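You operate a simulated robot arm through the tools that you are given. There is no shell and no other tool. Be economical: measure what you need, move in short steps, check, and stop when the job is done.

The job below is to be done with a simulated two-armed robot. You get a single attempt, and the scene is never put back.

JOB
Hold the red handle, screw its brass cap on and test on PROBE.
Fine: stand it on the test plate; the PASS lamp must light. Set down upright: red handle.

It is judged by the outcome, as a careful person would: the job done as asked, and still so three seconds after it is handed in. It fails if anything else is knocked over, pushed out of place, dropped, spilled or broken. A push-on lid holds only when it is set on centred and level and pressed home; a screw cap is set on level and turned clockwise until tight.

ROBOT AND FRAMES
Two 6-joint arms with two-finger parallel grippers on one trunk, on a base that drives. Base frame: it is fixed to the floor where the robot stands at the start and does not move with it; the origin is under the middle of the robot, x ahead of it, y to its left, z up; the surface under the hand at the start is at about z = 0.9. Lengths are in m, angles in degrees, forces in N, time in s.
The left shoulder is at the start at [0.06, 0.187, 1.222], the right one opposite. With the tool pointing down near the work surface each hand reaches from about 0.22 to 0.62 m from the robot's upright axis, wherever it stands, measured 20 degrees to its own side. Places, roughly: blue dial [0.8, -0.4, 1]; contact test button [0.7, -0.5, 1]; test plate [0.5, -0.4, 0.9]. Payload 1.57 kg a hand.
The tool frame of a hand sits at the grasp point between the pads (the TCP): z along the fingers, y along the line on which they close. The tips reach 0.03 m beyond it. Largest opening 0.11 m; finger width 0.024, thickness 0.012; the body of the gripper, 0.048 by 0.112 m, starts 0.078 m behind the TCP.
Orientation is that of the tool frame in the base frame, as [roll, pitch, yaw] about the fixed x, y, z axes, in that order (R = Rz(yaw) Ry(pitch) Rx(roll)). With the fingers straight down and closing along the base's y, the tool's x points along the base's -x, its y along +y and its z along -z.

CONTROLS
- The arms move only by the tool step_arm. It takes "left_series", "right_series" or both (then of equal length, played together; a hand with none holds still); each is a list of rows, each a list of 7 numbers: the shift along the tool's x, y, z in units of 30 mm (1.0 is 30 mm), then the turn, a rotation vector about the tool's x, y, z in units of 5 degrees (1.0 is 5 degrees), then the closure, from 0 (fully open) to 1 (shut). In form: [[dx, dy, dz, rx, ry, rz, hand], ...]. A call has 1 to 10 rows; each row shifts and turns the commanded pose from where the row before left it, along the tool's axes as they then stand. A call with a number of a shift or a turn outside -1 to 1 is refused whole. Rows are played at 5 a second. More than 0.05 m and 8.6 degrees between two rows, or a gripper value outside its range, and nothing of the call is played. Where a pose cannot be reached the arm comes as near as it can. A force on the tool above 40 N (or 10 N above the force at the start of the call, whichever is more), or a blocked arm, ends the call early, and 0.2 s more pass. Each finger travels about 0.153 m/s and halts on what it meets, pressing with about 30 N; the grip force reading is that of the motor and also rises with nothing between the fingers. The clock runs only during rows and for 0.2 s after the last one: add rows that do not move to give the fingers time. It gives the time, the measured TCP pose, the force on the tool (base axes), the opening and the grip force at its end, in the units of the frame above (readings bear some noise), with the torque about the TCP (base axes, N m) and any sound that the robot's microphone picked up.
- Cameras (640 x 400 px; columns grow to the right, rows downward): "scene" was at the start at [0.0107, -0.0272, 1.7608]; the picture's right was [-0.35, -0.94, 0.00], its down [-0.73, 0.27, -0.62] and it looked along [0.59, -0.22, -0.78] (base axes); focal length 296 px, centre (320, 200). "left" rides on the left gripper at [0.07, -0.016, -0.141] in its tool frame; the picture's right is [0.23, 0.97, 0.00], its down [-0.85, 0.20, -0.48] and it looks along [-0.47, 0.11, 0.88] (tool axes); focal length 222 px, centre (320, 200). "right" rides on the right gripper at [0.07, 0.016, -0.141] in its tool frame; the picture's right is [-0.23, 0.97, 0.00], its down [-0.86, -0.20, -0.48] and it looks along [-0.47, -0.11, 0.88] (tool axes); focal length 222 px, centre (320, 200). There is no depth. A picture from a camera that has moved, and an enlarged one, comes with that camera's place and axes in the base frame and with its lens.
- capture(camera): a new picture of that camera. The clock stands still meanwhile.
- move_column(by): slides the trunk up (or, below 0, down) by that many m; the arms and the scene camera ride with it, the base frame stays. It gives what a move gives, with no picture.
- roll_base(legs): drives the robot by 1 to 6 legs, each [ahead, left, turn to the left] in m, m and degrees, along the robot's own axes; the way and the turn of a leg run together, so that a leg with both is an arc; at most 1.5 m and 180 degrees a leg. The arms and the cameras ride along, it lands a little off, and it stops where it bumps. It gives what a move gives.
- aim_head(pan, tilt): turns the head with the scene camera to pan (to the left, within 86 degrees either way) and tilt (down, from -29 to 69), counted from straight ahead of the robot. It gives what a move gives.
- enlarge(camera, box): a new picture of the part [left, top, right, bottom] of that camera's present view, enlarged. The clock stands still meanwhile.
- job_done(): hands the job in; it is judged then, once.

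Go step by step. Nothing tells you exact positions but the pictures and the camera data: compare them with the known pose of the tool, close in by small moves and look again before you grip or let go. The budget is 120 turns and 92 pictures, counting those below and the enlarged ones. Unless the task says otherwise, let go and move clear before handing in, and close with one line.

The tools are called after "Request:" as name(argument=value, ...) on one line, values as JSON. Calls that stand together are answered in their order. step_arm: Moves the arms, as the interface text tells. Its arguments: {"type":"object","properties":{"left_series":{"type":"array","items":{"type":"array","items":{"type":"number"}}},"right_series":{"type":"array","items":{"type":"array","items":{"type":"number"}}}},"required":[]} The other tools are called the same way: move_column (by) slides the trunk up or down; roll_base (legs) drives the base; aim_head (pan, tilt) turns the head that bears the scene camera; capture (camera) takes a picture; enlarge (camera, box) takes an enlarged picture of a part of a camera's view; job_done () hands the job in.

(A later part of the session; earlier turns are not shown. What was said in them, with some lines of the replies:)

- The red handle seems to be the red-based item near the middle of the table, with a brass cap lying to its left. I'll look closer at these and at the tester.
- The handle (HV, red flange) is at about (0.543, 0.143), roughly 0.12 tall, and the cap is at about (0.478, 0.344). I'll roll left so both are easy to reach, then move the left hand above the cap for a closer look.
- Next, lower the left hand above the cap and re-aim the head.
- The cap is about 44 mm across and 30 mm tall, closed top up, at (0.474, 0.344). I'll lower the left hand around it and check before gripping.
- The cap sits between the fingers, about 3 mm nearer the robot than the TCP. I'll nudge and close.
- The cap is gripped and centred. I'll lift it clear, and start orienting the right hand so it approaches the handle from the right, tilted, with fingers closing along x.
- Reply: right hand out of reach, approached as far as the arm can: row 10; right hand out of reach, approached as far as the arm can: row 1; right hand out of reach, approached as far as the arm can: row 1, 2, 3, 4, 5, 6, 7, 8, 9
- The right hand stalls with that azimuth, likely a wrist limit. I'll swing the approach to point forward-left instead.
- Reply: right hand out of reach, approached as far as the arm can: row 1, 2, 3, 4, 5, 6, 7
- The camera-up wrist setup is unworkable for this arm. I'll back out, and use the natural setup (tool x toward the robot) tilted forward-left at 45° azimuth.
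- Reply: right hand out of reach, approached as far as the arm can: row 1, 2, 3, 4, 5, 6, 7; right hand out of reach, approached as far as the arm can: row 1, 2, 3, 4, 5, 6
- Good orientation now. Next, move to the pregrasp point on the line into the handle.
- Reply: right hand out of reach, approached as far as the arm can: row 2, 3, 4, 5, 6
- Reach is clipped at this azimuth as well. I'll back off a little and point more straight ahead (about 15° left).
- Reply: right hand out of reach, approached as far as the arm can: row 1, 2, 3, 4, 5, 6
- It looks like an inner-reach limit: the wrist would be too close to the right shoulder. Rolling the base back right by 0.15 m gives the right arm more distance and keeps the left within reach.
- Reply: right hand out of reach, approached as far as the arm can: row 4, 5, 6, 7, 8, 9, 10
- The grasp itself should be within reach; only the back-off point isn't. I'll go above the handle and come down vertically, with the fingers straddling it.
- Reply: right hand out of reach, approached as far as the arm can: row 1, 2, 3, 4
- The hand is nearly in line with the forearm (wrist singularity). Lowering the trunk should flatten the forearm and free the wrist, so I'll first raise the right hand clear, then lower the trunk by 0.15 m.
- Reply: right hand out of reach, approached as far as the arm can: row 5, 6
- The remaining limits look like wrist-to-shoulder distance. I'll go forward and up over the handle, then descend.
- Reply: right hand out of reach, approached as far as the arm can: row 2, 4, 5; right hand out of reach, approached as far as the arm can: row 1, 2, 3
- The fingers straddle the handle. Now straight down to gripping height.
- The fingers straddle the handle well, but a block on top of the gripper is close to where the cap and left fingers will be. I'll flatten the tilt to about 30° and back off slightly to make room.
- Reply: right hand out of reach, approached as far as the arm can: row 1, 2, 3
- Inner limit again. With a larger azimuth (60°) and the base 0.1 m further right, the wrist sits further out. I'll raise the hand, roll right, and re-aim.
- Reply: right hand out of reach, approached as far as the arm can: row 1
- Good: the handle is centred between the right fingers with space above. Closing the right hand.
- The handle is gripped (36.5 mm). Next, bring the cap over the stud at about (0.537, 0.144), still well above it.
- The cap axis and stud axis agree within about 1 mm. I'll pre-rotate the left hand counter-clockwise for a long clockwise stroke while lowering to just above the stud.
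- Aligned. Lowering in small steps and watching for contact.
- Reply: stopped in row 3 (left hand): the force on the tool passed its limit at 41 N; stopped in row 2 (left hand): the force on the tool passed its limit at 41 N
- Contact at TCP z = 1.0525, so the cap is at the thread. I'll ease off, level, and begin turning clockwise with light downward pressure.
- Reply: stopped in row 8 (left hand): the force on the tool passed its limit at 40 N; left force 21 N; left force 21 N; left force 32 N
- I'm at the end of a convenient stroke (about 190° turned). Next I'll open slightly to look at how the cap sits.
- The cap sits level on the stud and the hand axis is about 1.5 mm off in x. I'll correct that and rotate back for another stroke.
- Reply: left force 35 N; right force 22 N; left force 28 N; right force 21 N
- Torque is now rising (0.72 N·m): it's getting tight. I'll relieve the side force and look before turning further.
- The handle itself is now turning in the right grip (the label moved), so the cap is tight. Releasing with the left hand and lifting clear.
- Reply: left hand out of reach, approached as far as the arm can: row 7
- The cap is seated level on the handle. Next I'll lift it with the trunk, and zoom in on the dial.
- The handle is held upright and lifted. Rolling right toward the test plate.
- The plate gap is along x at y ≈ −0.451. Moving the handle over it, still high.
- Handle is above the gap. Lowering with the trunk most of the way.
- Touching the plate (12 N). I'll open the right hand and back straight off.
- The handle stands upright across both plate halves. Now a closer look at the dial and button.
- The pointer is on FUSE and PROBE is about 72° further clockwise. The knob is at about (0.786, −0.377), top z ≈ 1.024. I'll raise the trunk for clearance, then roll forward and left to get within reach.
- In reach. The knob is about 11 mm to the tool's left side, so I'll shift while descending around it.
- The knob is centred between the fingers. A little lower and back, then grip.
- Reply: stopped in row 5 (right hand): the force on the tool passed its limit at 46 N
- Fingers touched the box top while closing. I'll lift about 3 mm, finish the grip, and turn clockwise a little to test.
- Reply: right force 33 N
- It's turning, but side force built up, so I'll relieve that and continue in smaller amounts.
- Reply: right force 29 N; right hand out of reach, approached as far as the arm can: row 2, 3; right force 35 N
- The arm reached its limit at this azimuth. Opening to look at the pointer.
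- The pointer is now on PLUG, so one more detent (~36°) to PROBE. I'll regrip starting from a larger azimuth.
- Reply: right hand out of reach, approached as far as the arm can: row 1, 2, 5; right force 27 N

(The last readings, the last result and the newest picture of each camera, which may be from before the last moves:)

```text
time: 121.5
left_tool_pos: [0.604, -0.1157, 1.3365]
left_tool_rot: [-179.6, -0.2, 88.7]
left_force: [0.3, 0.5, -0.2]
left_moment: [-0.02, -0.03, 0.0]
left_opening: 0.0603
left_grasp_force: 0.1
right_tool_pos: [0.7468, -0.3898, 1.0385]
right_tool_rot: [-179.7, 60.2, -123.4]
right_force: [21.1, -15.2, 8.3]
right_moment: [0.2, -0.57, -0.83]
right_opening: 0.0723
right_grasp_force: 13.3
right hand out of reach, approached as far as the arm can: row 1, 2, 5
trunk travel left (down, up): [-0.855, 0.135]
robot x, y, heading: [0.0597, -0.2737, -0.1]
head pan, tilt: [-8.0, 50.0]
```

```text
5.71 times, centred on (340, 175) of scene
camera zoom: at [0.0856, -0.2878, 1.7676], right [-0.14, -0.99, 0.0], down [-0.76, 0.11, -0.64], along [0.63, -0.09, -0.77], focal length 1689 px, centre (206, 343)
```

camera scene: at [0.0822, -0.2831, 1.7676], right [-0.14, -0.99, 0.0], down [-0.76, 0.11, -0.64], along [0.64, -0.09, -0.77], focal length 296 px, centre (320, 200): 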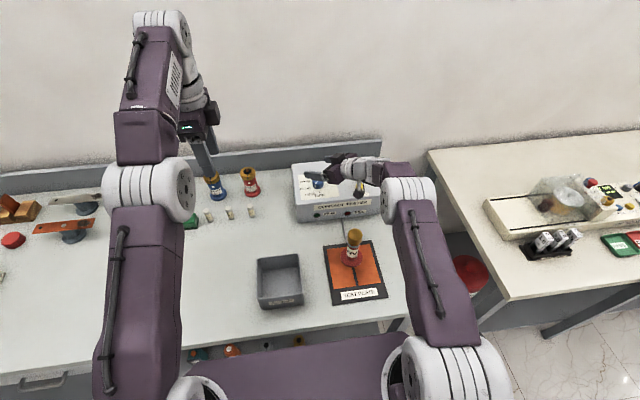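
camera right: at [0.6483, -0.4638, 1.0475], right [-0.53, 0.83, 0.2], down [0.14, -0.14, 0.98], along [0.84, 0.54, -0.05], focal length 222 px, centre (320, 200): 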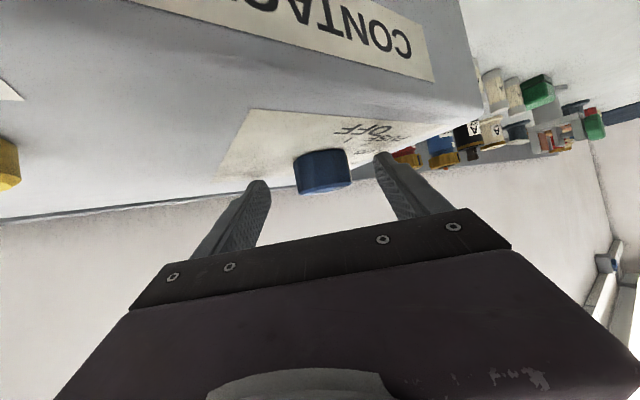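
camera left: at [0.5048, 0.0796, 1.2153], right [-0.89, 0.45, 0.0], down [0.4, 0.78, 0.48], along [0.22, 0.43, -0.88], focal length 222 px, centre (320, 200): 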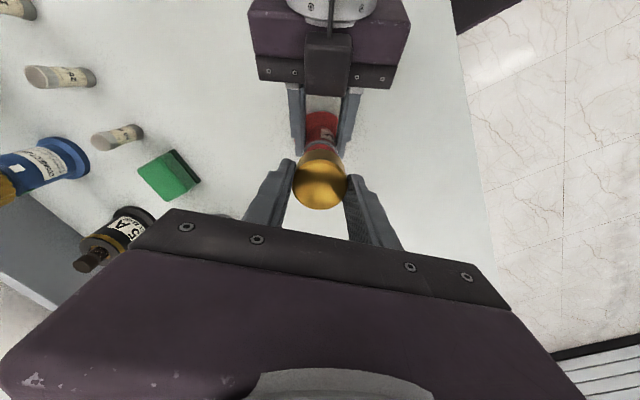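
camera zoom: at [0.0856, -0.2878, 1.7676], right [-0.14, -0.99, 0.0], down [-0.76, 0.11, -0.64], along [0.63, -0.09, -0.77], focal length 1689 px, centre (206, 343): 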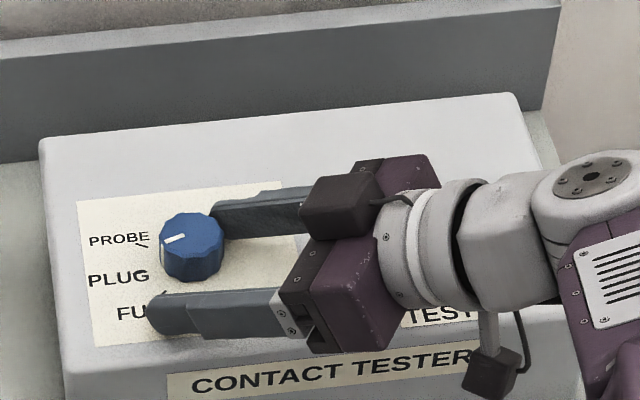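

The hand drifted at the azimuth limit, so I'll open, lift, and go back to az ≈ 45° with correct placement.

Request:
step_arm(right_series=[[0, 0, 0, 0, 0, 0, 0.2], [-0.5, 0, -0.29, 0, 0, 0, 0.2], [-0.5, 0, -0.29, 0, 0, 0, 0.2], [0, 0, 0, 0.866, 0, 0.5, 0.2], [0, 0, 0, 0.866, 0, 0.5, 0.2], [0, 0, 0, 0, 0, 0, 0.2]])

```text
time: 122.9
left_tool_pos: [0.6001, -0.1107, 1.3381]
left_tool_rot: [-179.9, -0.1, 88.9]
left_force: [-0.1, -0.3, 0.3]
left_moment: [0.01, 0.0, 0.0]
left_opening: 0.0605
left_grasp_force: 0.2
right_tool_pos: [0.7782, -0.3887, 1.0607]
right_tool_rot: [179.9, 60.0, -133.2]
right_force: [-0.1, -0.2, -0.5]
right_moment: [0.01, 0.0, 0.0]
right_opening: 0.0879
right_grasp_force: 0.0
right hand out of reach, approached as far as the arm can: row 2, 3, 4, 5
trunk travel left (down, up): [-0.855, 0.135]
robot x, y, heading: [0.0652, -0.2717, 0.1]
head pan, tilt: [-8.0, 50.0]
```

Request:
step_arm(right_series=[[0, 0.15, 0, 0, 0, 0, 0.2], [0, 0.15, -0.05, 0, 0, 0, 0.2], [0.27, 0, 0.1, 0, 0, 0, 0.2], [0.27, 0, 0.1, 0, 0, 0, 0.2], [0.26, 0, 0.1, 0, 0, 0, 0.2]])

Request:
enlarge(camera="scene", box=[284, 140, 396, 210])

```text
time: 124.1
left_tool_pos: [0.6002, -0.1105, 1.3378]
left_tool_rot: [-179.7, 0.0, 88.9]
left_force: [0.0, -0.3, -0.6]
left_moment: [0.02, -0.02, -0.01]
left_opening: 0.0604
left_grasp_force: 0.1
right_tool_pos: [0.7735, -0.3887, 1.0362]
right_tool_rot: [-179.9, 60.0, -133.1]
right_force: [0.2, -0.5, -0.5]
right_moment: [-0.04, -0.01, 0.02]
right_opening: 0.0879
right_grasp_force: 0.0
right hand out of reach, approached as far as the arm can: row 1, 2
trunk travel left (down, up): [-0.855, 0.135]
robot x, y, heading: [0.0635, -0.2696, 0.2]
head pan, tilt: [-8.0, 50.0]
```

```text
5.71 times, centred on (340, 175) of scene
camera zoom: at [0.0809, -0.2829, 1.7676], right [-0.14, -0.99, 0.0], down [-0.76, 0.11, -0.64], along [0.64, -0.09, -0.77], focal length 1689 px, centre (206, 343)
```

zoom: 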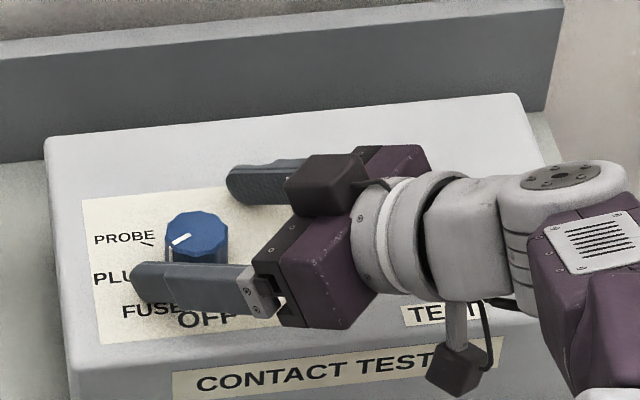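

The knob has no firm detents and the wrist is near its limit here. As before, lowering the trunk relative to the hand should help: I'll lift the hand first, then lower the trunk.

Request:
step_arm(right_series=[[0.0, -0.1, 0, 0, 0, 0, 0.2], [-0.8, 0, -0.46, 0, 0, 0, 0.2], [-0.8, 0, -0.46, 0, 0, 0, 0.2], [-0.8, 0, -0.46, 0, 0, 0, 0.2], [-0.8, 0, -0.46, 0, 0, 0, 0.2], [-0.8, 0, -0.46, 0, 0, 0, 0.2]])

Request:
move_column(by=-0.11)

```text
time: 125.5
left_tool_pos: [0.6002, -0.11, 1.3387]
left_tool_rot: [-179.8, 0.0, 89.0]
left_force: [0.1, 0.5, -0.8]
left_moment: [-0.01, 0.03, -0.02]
left_opening: 0.0606
left_grasp_force: 0.1
right_tool_pos: [0.7741, -0.3875, 1.1749]
right_tool_rot: [-179.9, 60.0, -133.0]
right_force: [0.2, 0.0, 0.2]
right_moment: [-0.02, 0.03, -0.02]
right_opening: 0.088
right_grasp_force: 0.1
trunk travel left (down, up): [-0.855, 0.135]
robot x, y, heading: [0.0659, -0.2689, -0.3]
head pan, tilt: [-8.0, 50.0]
```

```text
time: 127.0
left_tool_pos: [0.6009, -0.1099, 1.2269]
left_tool_rot: [-179.8, 0.0, 89.0]
left_force: [-0.5, -0.5, -0.2]
left_moment: [-0.01, 0.02, 0.0]
left_opening: 0.0605
left_grasp_force: 0.1
right_tool_pos: [0.7749, -0.3895, 1.0649]
right_tool_rot: [-179.9, 60.0, -133.0]
right_force: [0.5, -0.2, -0.2]
right_moment: [-0.01, 0.02, -0.02]
right_opening: 0.0881
right_grasp_force: 0.1
trunk travel left (down, up): [-0.745, 0.245]
robot x, y, heading: [0.0685, -0.2682, -0.4]
head pan, tilt: [-8.0, 50.0]
```

Request:
step_arm(right_series=[[0, 0.1, 0, -0.866, 0, -0.5, 0.2], [0, 0.1, 0, 0, 0, 0, 0.2], [0.3, 0, 0.17, 0, 0, 0, 0.2], [0.3, 0, 0.17, 0, 0, 0, 0.2], [0.23, 0, 0.13, 0, 0, 0, 0.2]])

Request:
enlarge(camera="scene", box=[276, 120, 388, 190])

```text
time: 128.2
left_tool_pos: [0.5999, -0.1125, 1.2277]
left_tool_rot: [-179.8, 0.1, 89.0]
left_force: [0.3, 0.7, -0.3]
left_moment: [-0.01, -0.01, -0.02]
left_opening: 0.0604
left_grasp_force: 0.0
right_tool_pos: [0.7717, -0.3856, 1.0355]
right_tool_rot: [180.0, 60.1, -127.9]
right_force: [0.0, 0.0, -0.2]
right_moment: [-0.03, -0.02, 0.01]
right_opening: 0.0878
right_grasp_force: 0.1
trunk travel left (down, up): [-0.745, 0.245]
robot x, y, heading: [0.0661, -0.2706, -0.2]
head pan, tilt: [-8.0, 50.0]
```

```text
5.71 times, centred on (332, 155) of scene
camera zoom: at [0.0806, -0.2826, 1.6576], right [-0.14, -0.99, 0.0], down [-0.76, 0.11, -0.64], along [0.64, -0.09, -0.77], focal length 1689 px, centre (251, 457)
```

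zoom: 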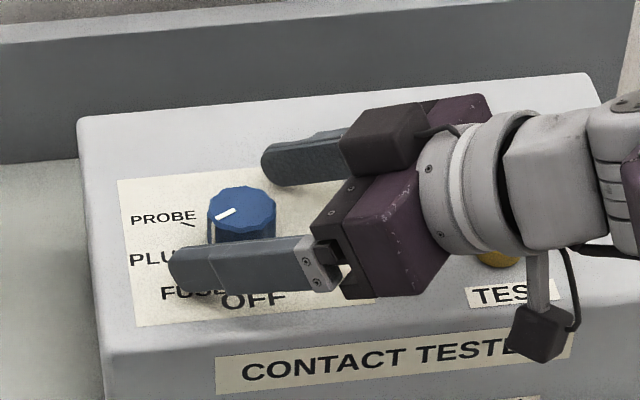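

No reach problem now, and the knob is centred. Grip and turn.

Request:
step_arm(right_series=[[0, 0, 0, 0, 0, 0, 0.45], [0, 0, 0, 0, 0, 0, 0.65], [0, 0, 0, 0, 0, 0, 0.75], [0, 0, 0, 0, 0, 0, 0.75], [0, 0.03, 0, 0.866, 0, 0.5, 0.75], [0, 0.03, 0, 0.866, 0, 0.5, 0.75], [0, 0.03, 0, 0.866, 0, 0.5, 0.75], [0, 0, 0, 0, 0, 0, 0.75]])

```text
time: 129.9
left_tool_pos: [0.6, -0.1105, 1.2288]
left_tool_rot: [-179.8, -0.1, 89.0]
left_force: [0.0, -0.8, -0.5]
left_moment: [0.0, 0.03, 0.01]
left_opening: 0.0607
left_grasp_force: 0.1
right_tool_pos: [0.7668, -0.3821, 1.0364]
right_tool_rot: [180.0, 60.0, -142.9]
right_force: [-4.7, 3.5, -2.5]
right_moment: [0.29, 0.49, 0.05]
right_opening: 0.0384
right_grasp_force: 43.9
trunk travel left (down, up): [-0.745, 0.245]
robot x, y, heading: [0.0621, -0.2702, -0.0]
head pan, tilt: [-8.0, 50.0]
```

Low forces. Continuing the turn.

Request:
step_arm(right_series=[[0, 0.04, 0, 0.866, 0, 0.5, 0.75], [0, 0.04, 0, 0.866, 0, 0.5, 0.75], [0, 0.04, 0, 0.866, 0, 0.5, 0.75], [0, 0.04, 0, 0.866, 0, 0.5, 0.75], [0, 0.04, 0, 0.866, 0, 0.5, 0.75], [0, 0, 0, 0, 0, 0, 0.75]])

Request:
enlarge(camera="scene", box=[276, 120, 388, 190])

```text
time: 131.3
left_tool_pos: [0.599, -0.11, 1.2278]
left_tool_rot: [-179.9, 0.2, 88.9]
left_force: [0.0, -0.2, 0.1]
left_moment: [-0.01, -0.01, -0.01]
left_opening: 0.0604
left_grasp_force: 0.1
right_tool_pos: [0.7643, -0.3774, 1.0353]
right_tool_rot: [-179.8, 59.9, -167.7]
right_force: [-12.8, 6.5, -9.7]
right_moment: [-0.41, 0.06, 0.11]
right_opening: 0.0383
right_grasp_force: 44.3
trunk travel left (down, up): [-0.745, 0.245]
robot x, y, heading: [0.0643, -0.2715, -0.2]
head pan, tilt: [-8.0, 50.0]
```

```text
5.71 times, centred on (332, 155) of scene
camera zoom: at [0.0788, -0.2809, 1.6576], right [-0.14, -0.99, 0.0], down [-0.76, 0.11, -0.64], along [0.64, -0.09, -0.77], focal length 1689 px, centre (251, 457)
```

zoom: 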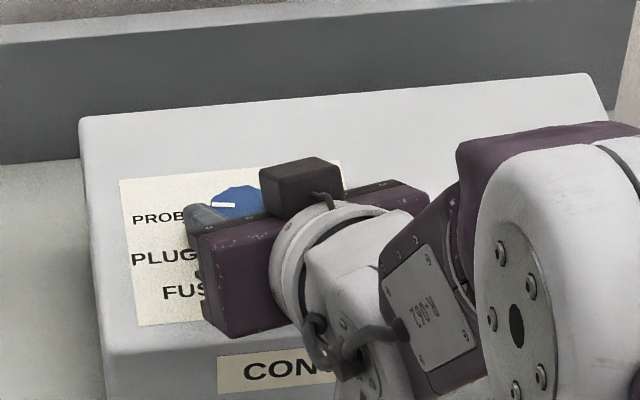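

The pointer is past PLUG; about 22° more to PROBE. Continuing.

Request:
step_arm(right_series=[[0, 0.03, 0.03, 0.866, 0, 0.5, 0.75], [0, 0.03, 0.03, 0.866, 0, 0.5, 0.75], [0, 0.03, 0, 0.866, 0, 0.5, 0.75], [0, 0.03, 0, 0.866, 0, 0.5, 0.75], [0, 0, 0, 0, 0, 0, 0.75]])

Request:
enlarge(camera="scene", box=[276, 120, 388, 190])

```text
time: 132.6
left_tool_pos: [0.5977, -0.1089, 1.228]
left_tool_rot: [-179.9, 0.1, 88.9]
left_force: [0.1, -0.4, 0.6]
left_moment: [-0.04, 0.02, 0.01]
left_opening: 0.0605
left_grasp_force: 0.0
right_tool_pos: [0.7652, -0.3761, 1.0359]
right_tool_rot: [-180.0, 59.9, -167.9]
right_force: [-18.2, 8.9, -14.1]
right_moment: [-0.16, 0.45, 0.15]
right_opening: 0.0385
right_grasp_force: 44.4
right hand out of reach, approached as far as the arm can: row 1, 2, 3, 4
trunk travel left (down, up): [-0.745, 0.245]
robot x, y, heading: [0.0629, -0.2738, 0.0]
head pan, tilt: [-8.0, 50.0]
```

```text
5.71 times, centred on (332, 155) of scene
camera zoom: at [0.0787, -0.2803, 1.6575], right [-0.14, -0.99, 0.0], down [-0.76, 0.11, -0.64], along [0.64, -0.09, -0.77], focal length 1689 px, centre (251, 457)
```

zoom: 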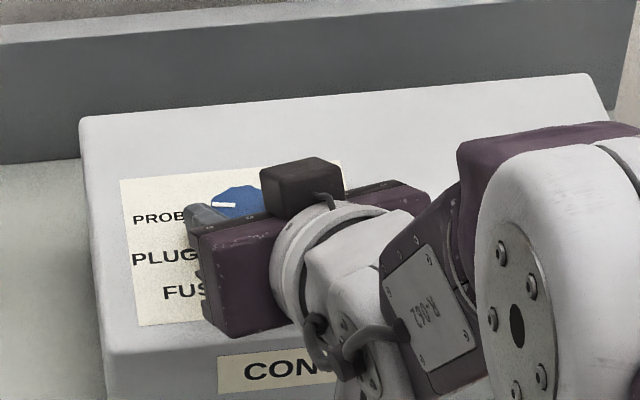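

Out of range again; the pointer still needs about 25°. Release, swing back, and regrip.

Request:
step_arm(right_series=[[0, 0, 0, 0, 0, 0, 0.5], [0, 0, 0, 0, 0, 0, 0.2], [-0.6, 0, -0.35, 0, 0, 0, 0.2], [-0.6, 0, -0.35, 0, 0, 0, 0.2], [0, 0, 0, -0.866, 0, -0.5, 0.2], [0, 0, 0, -0.866, 0, -0.5, 0.2], [0, 0, 0, -0.866, 0, -0.5, 0.2], [0, 0, 0, -0.866, 0, -0.5, 0.2], [0, 0, 0, -0.866, 0, -0.5, 0.2], [0, 0, 0, -0.866, 0, -0.5, 0.2]])

Request:
step_arm(right_series=[[0, 0, 0, -0.866, 0, -0.5, 0.2], [0, 0, 0, 0, 0, 0, 0.2]])

```text
time: 134.8
left_tool_pos: [0.6014, -0.1108, 1.2298]
left_tool_rot: [-179.8, -0.1, 88.9]
left_force: [0.6, -0.1, 0.1]
left_moment: [0.01, -0.01, 0.01]
left_opening: 0.0608
left_grasp_force: 0.0
right_tool_pos: [0.7641, -0.3782, 1.0759]
right_tool_rot: [179.8, 59.9, -138.1]
right_force: [-0.7, 0.3, 0.5]
right_moment: [-0.01, 0.0, 0.0]
right_opening: 0.0878
right_grasp_force: 0.0
trunk travel left (down, up): [-0.745, 0.245]
robot x, y, heading: [0.0629, -0.2721, 0.1]
head pan, tilt: [-8.0, 50.0]
```

```text
time: 135.3
left_tool_pos: [0.6004, -0.1118, 1.2279]
left_tool_rot: [-179.8, 0.0, 88.8]
left_force: [-0.2, -0.5, -0.8]
left_moment: [0.01, 0.0, -0.01]
left_opening: 0.0603
left_grasp_force: 0.1
right_tool_pos: [0.7645, -0.3781, 1.0765]
right_tool_rot: [179.9, 60.0, -133.0]
right_force: [0.0, 0.5, 0.2]
right_moment: [-0.01, 0.0, 0.0]
right_opening: 0.0879
right_grasp_force: 0.0
trunk travel left (down, up): [-0.745, 0.245]
robot x, y, heading: [0.0673, -0.27, -0.2]
head pan, tilt: [-8.0, 50.0]
```

Request:
step_arm(right_series=[[0, -0.227, 0, 0, 0, 0, 0.2], [0.39, 0, 0.23, 0, 0, 0, 0.2], [0.39, 0, 0.23, 0, 0, 0, 0.2], [0.385, 0, 0.226, 0, 0, 0, 0.2]])

Request:
enlarge(camera="scene", box=[276, 120, 388, 190])

```text
time: 136.3
left_tool_pos: [0.6014, -0.1101, 1.2275]
left_tool_rot: [-179.8, 0.0, 88.8]
left_force: [0.2, 0.5, 0.1]
left_moment: [0.02, 0.0, -0.03]
left_opening: 0.0607
left_grasp_force: 0.0
right_tool_pos: [0.7696, -0.3831, 1.0363]
right_tool_rot: [179.8, 59.9, -133.1]
right_force: [-0.4, -1.2, -0.1]
right_moment: [0.02, -0.02, -0.01]
right_opening: 0.0879
right_grasp_force: 0.1
trunk travel left (down, up): [-0.745, 0.245]
robot x, y, heading: [0.0645, -0.2687, -0.1]
head pan, tilt: [-8.0, 50.0]
```

```text
5.71 times, centred on (332, 155) of scene
camera zoom: at [0.0812, -0.283, 1.6576], right [-0.14, -0.99, 0.0], down [-0.76, 0.11, -0.64], along [0.64, -0.09, -0.77], focal length 1689 px, centre (251, 457)
```

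zoom: 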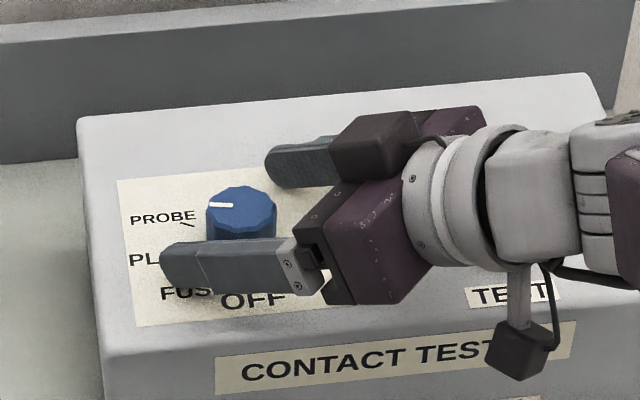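

The pointer is at about 98° and PROBE at about 122°. Gripping and turning about 28° more.

Request:
step_arm(right_series=[[0, 0, 0, 0, 0, 0, 0.45], [0, 0, 0, 0, 0, 0, 0.65], [0, 0, 0, 0, 0, 0, 0.75], [0, 0, 0, 0, 0, 0, 0.75], [0, 0.03, 0, 0.866, 0, 0.5, 0.75], [0, 0.03, 0, 0.866, 0, 0.5, 0.75], [0, 0.03, 0, 0.866, 0, 0.5, 0.75], [0, 0.03, 0, 0.866, 0, 0.5, 0.75], [0, 0.03, 0, 0.866, 0, 0.5, 0.75], [0, 0, 0, 0, 0, 0, 0.75]])

Request:
enlarge(camera="scene", box=[292, 136, 340, 166])

```text
time: 138.6
left_tool_pos: [0.6, -0.1102, 1.2275]
left_tool_rot: [-179.7, 0.1, 88.9]
left_force: [-0.6, 0.4, 0.3]
left_moment: [0.01, 0.02, -0.02]
left_opening: 0.0602
left_grasp_force: 0.1
right_tool_pos: [0.7664, -0.3787, 1.0358]
right_tool_rot: [180.0, 59.9, -157.9]
right_force: [-4.1, 1.6, -5.9]
right_moment: [-0.21, 0.26, 0.78]
right_opening: 0.0382
right_grasp_force: 43.9
trunk travel left (down, up): [-0.745, 0.245]
robot x, y, heading: [0.0655, -0.2709, 0.1]
head pan, tilt: [-8.0, 50.0]
```

```text
13.33 times, centred on (316, 151) of scene
camera zoom: at [0.0812, -0.2825, 1.6575], right [-0.14, -0.99, 0.0], down [-0.76, 0.11, -0.64], along [0.64, -0.09, -0.77], focal length 3942 px, centre (373, 853)
```

zoom: 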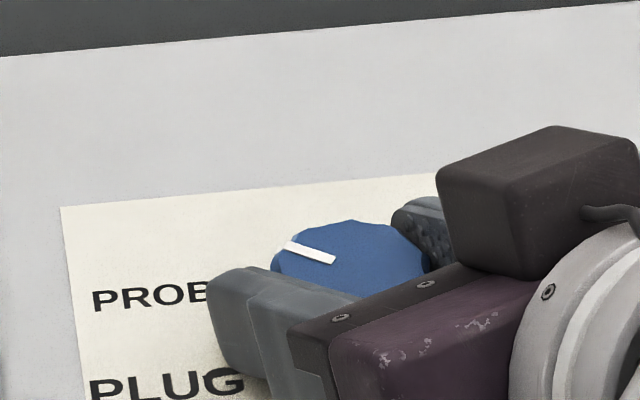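

The pointer is on PROBE and torque shows an end stop. Releasing, lifting, and closing the fingers to use as a pusher.

Request:
step_arm(right_series=[[0, 0, 0, 0, 0, 0, 0.5], [0, 0, 0, 0, 0, 0, 0.3], [-0.6, 0, -0.35, 0, 0, 0, 0.3], [-0.6, 0, -0.35, 0, 0, 0, 0.3], [-0.4, 0, -0.23, -0.866, 0, -0.5, 0.6], [0, 0, 0, -0.866, 0, -0.5, 1], [0, 0, 0, -0.866, 0, -0.5, 1], [0, 0, 0, -0.866, 0, -0.5, 1], [0, 0, 0, 0, 0, 0, 1]])

```text
time: 140.6
left_tool_pos: [0.6005, -0.111, 1.2283]
left_tool_rot: [-179.8, 0.0, 88.8]
left_force: [-0.4, 0.1, 0.2]
left_moment: [-0.01, 0.01, -0.02]
left_opening: 0.0605
left_grasp_force: 0.0
right_tool_pos: [0.767, -0.3784, 1.0918]
right_tool_rot: [179.9, 59.9, -138.1]
right_force: [0.0, -0.8, -0.4]
right_moment: [0.0, -0.02, -0.01]
right_opening: 0.0002
right_grasp_force: 21.3
trunk travel left (down, up): [-0.745, 0.245]
robot x, y, heading: [0.0668, -0.2717, 0.0]
head pan, tilt: [-8.0, 50.0]
```

Request:
step_arm(right_series=[[0.428, -0.48, -0.553, 0, 0, 0, 1], [0.428, -0.48, -0.553, 0, 0, 0, 1], [0.428, -0.48, -0.553, 0, 0, 0, 1], [0.428, -0.48, -0.553, 0, 0, 0, 1], [0.428, -0.48, -0.553, 0, 0, 0, 1], [0.428, -0.48, -0.553, 0, 0, 0, 1]])

Request:
enlarge(camera="scene", box=[276, 120, 404, 210])

```text
time: 141.9
left_tool_pos: [0.5999, -0.1118, 1.2289]
left_tool_rot: [-179.7, 0.0, 88.9]
left_force: [0.0, 0.8, -0.2]
left_moment: [0.02, -0.02, -0.03]
left_opening: 0.0605
left_grasp_force: 0.1
right_tool_pos: [0.7315, -0.5272, 1.0769]
right_tool_rot: [179.7, 60.2, -138.1]
right_force: [-0.3, -0.9, 0.3]
right_moment: [-0.01, 0.01, 0.03]
right_opening: 0.0004
right_grasp_force: 21.4
trunk travel left (down, up): [-0.745, 0.245]
robot x, y, heading: [0.06, -0.2731, -0.1]
head pan, tilt: [-8.0, 50.0]
```

```text
4.44 times, centred on (340, 165) of scene
camera zoom: at [0.0805, -0.2838, 1.6576], right [-0.14, -0.99, 0.0], down [-0.76, 0.11, -0.64], along [0.64, -0.09, -0.77], focal length 1314 px, centre (231, 356)
```

zoom: 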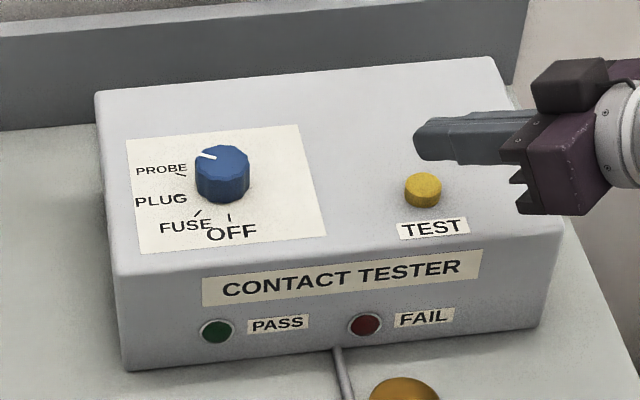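

Dial reads PROBE, and the closed fingertips are right above the TEST button. Pressing down.

Request:
step_arm(right_series=[[0.17, 0, 0.1, 0, 0, 0, 1], [0.17, 0, 0.1, 0, 0, 0, 1], [0.17, 0, 0.1, 0, 0, 0, 1], [0.17, 0, 0.1, 0, 0, 0, 1], [0.1, 0, 0.058, 0, 0, 0, 1], [0.06, 0, 0.035, 0, 0, 0, 1], [0, 0, 0, 0, 0, 0, 1]])

```text
time: 143.6
left_tool_pos: [0.6004, -0.1107, 1.2281]
left_tool_rot: [-179.8, 0.0, 88.9]
left_force: [0.7, 0.6, 0.6]
left_moment: [0.0, 0.01, -0.02]
left_opening: 0.0603
left_grasp_force: 0.0
right_tool_pos: [0.7315, -0.528, 1.0461]
right_tool_rot: [179.8, 60.1, -138.0]
right_force: [0.1, 0.0, 1.4]
right_moment: [0.0, 0.01, -0.02]
right_opening: 0.0001
right_grasp_force: 21.4
trunk travel left (down, up): [-0.745, 0.245]
robot x, y, heading: [0.0632, -0.2736, -0.0]
head pan, tilt: [-8.0, 50.0]
```

Request:
step_arm(right_series=[[0.06, 0, 0.035, 0, 0, 0, 1], [0.06, 0, 0.035, 0, 0, 0, 1], [0.06, 0, 0.035, 0, 0, 0, 1], [0, 0, 0, 0, 0, 0, 1]])

Request:
enlarge(camera="scene", box=[276, 120, 404, 210])

```text
time: 144.6
left_tool_pos: [0.6008, -0.111, 1.2284]
left_tool_rot: [-179.9, 0.0, 88.9]
left_force: [-0.5, 0.8, -0.4]
left_moment: [0.01, -0.01, 0.03]
left_opening: 0.0606
left_grasp_force: 0.0
right_tool_pos: [0.7324, -0.5284, 1.0418]
right_tool_rot: [-179.9, 60.2, -137.9]
right_force: [3.1, -4.9, 10.5]
right_moment: [0.02, -0.24, -0.08]
right_opening: 0.0001
right_grasp_force: 21.3
trunk travel left (down, up): [-0.745, 0.245]
robot x, y, heading: [0.0639, -0.2703, 0.1]
head pan, tilt: [-8.0, 50.0]
heard: click
```

```text
4.44 times, centred on (340, 165) of scene
camera zoom: at [0.0794, -0.2831, 1.6577], right [-0.14, -0.99, 0.0], down [-0.76, 0.11, -0.64], along [0.64, -0.09, -0.77], focal length 1314 px, centre (231, 356)
```

zoom: 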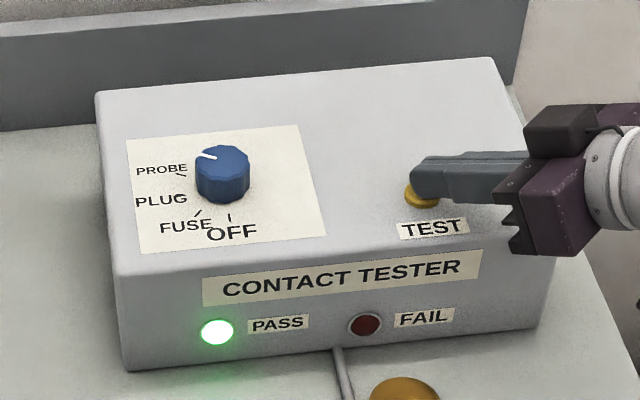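

The PASS lamp is lit after the click. Lifting off the button and moving clear.

Request:
step_arm(right_series=[[-0.5, 0, -0.29, 0, 0, 0, 1], [-0.7, 0, -0.4, 0, 0, 0, 1], [-0.7, 0, -0.4, 0, 0, 0, 1], [-0.7, 0, -0.4, 0, 0, 0, 1], [-0.7, 0, -0.4, 0, 0, 0, 1], [-0.7, 0, -0.4, 0, 0, 0, 1]])

Request:
capture(camera="scene")

Request:
enlarge(camera="scene", box=[260, 120, 420, 320])

```text
time: 145.9
left_tool_pos: [0.6011, -0.111, 1.2267]
left_tool_rot: [-179.8, -0.1, 88.8]
left_force: [1.1, -0.6, -0.5]
left_moment: [0.01, -0.03, 0.02]
left_opening: 0.0603
left_grasp_force: 0.0
right_tool_pos: [0.7335, -0.5256, 1.1764]
right_tool_rot: [179.7, 60.0, -138.1]
right_force: [-0.7, -0.2, 0.4]
right_moment: [0.01, 0.0, -0.03]
right_opening: 0.0
right_grasp_force: 21.1
trunk travel left (down, up): [-0.745, 0.245]
robot x, y, heading: [0.0648, -0.2718, -0.3]
head pan, tilt: [-8.0, 50.0]
```

```text
6 pictures are left
camera scene: at [0.0803, -0.2823, 1.6575], right [-0.14, -0.99, 0.0], down [-0.76, 0.11, -0.64], along [0.64, -0.09, -0.77], focal length 296 px, centre (320, 200)
```

scene: 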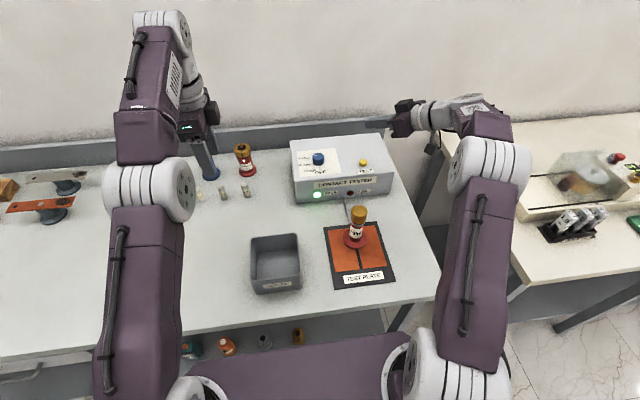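

```text
2.00 times, centred on (340, 220) of scene
camera zoom: at [0.0803, -0.2823, 1.6575], right [-0.14, -0.99, 0.0], down [-0.76, 0.11, -0.64], along [0.64, -0.09, -0.77], focal length 591 px, centre (280, 160)
```

zoom: 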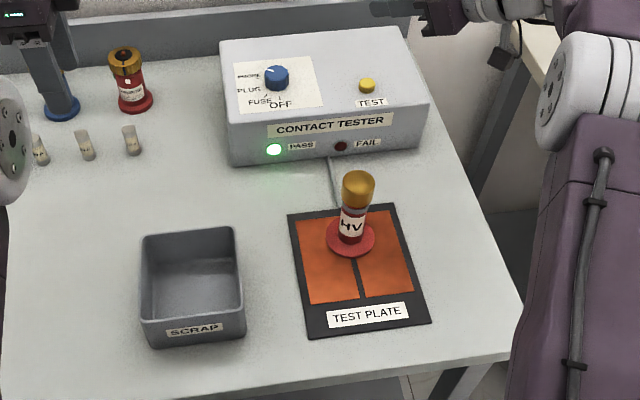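

PASS stays lit with the button released. The red handle stands upright on the test plate with its brass cap on, and both hands are clear.

Request:
job_done()

```text
The job is handed in.
```

The red handle's brass cap is screwed on tight. It was tested on PROBE, the PASS lamp lit and stayed lit, and the handle is standing upright on the test plate.
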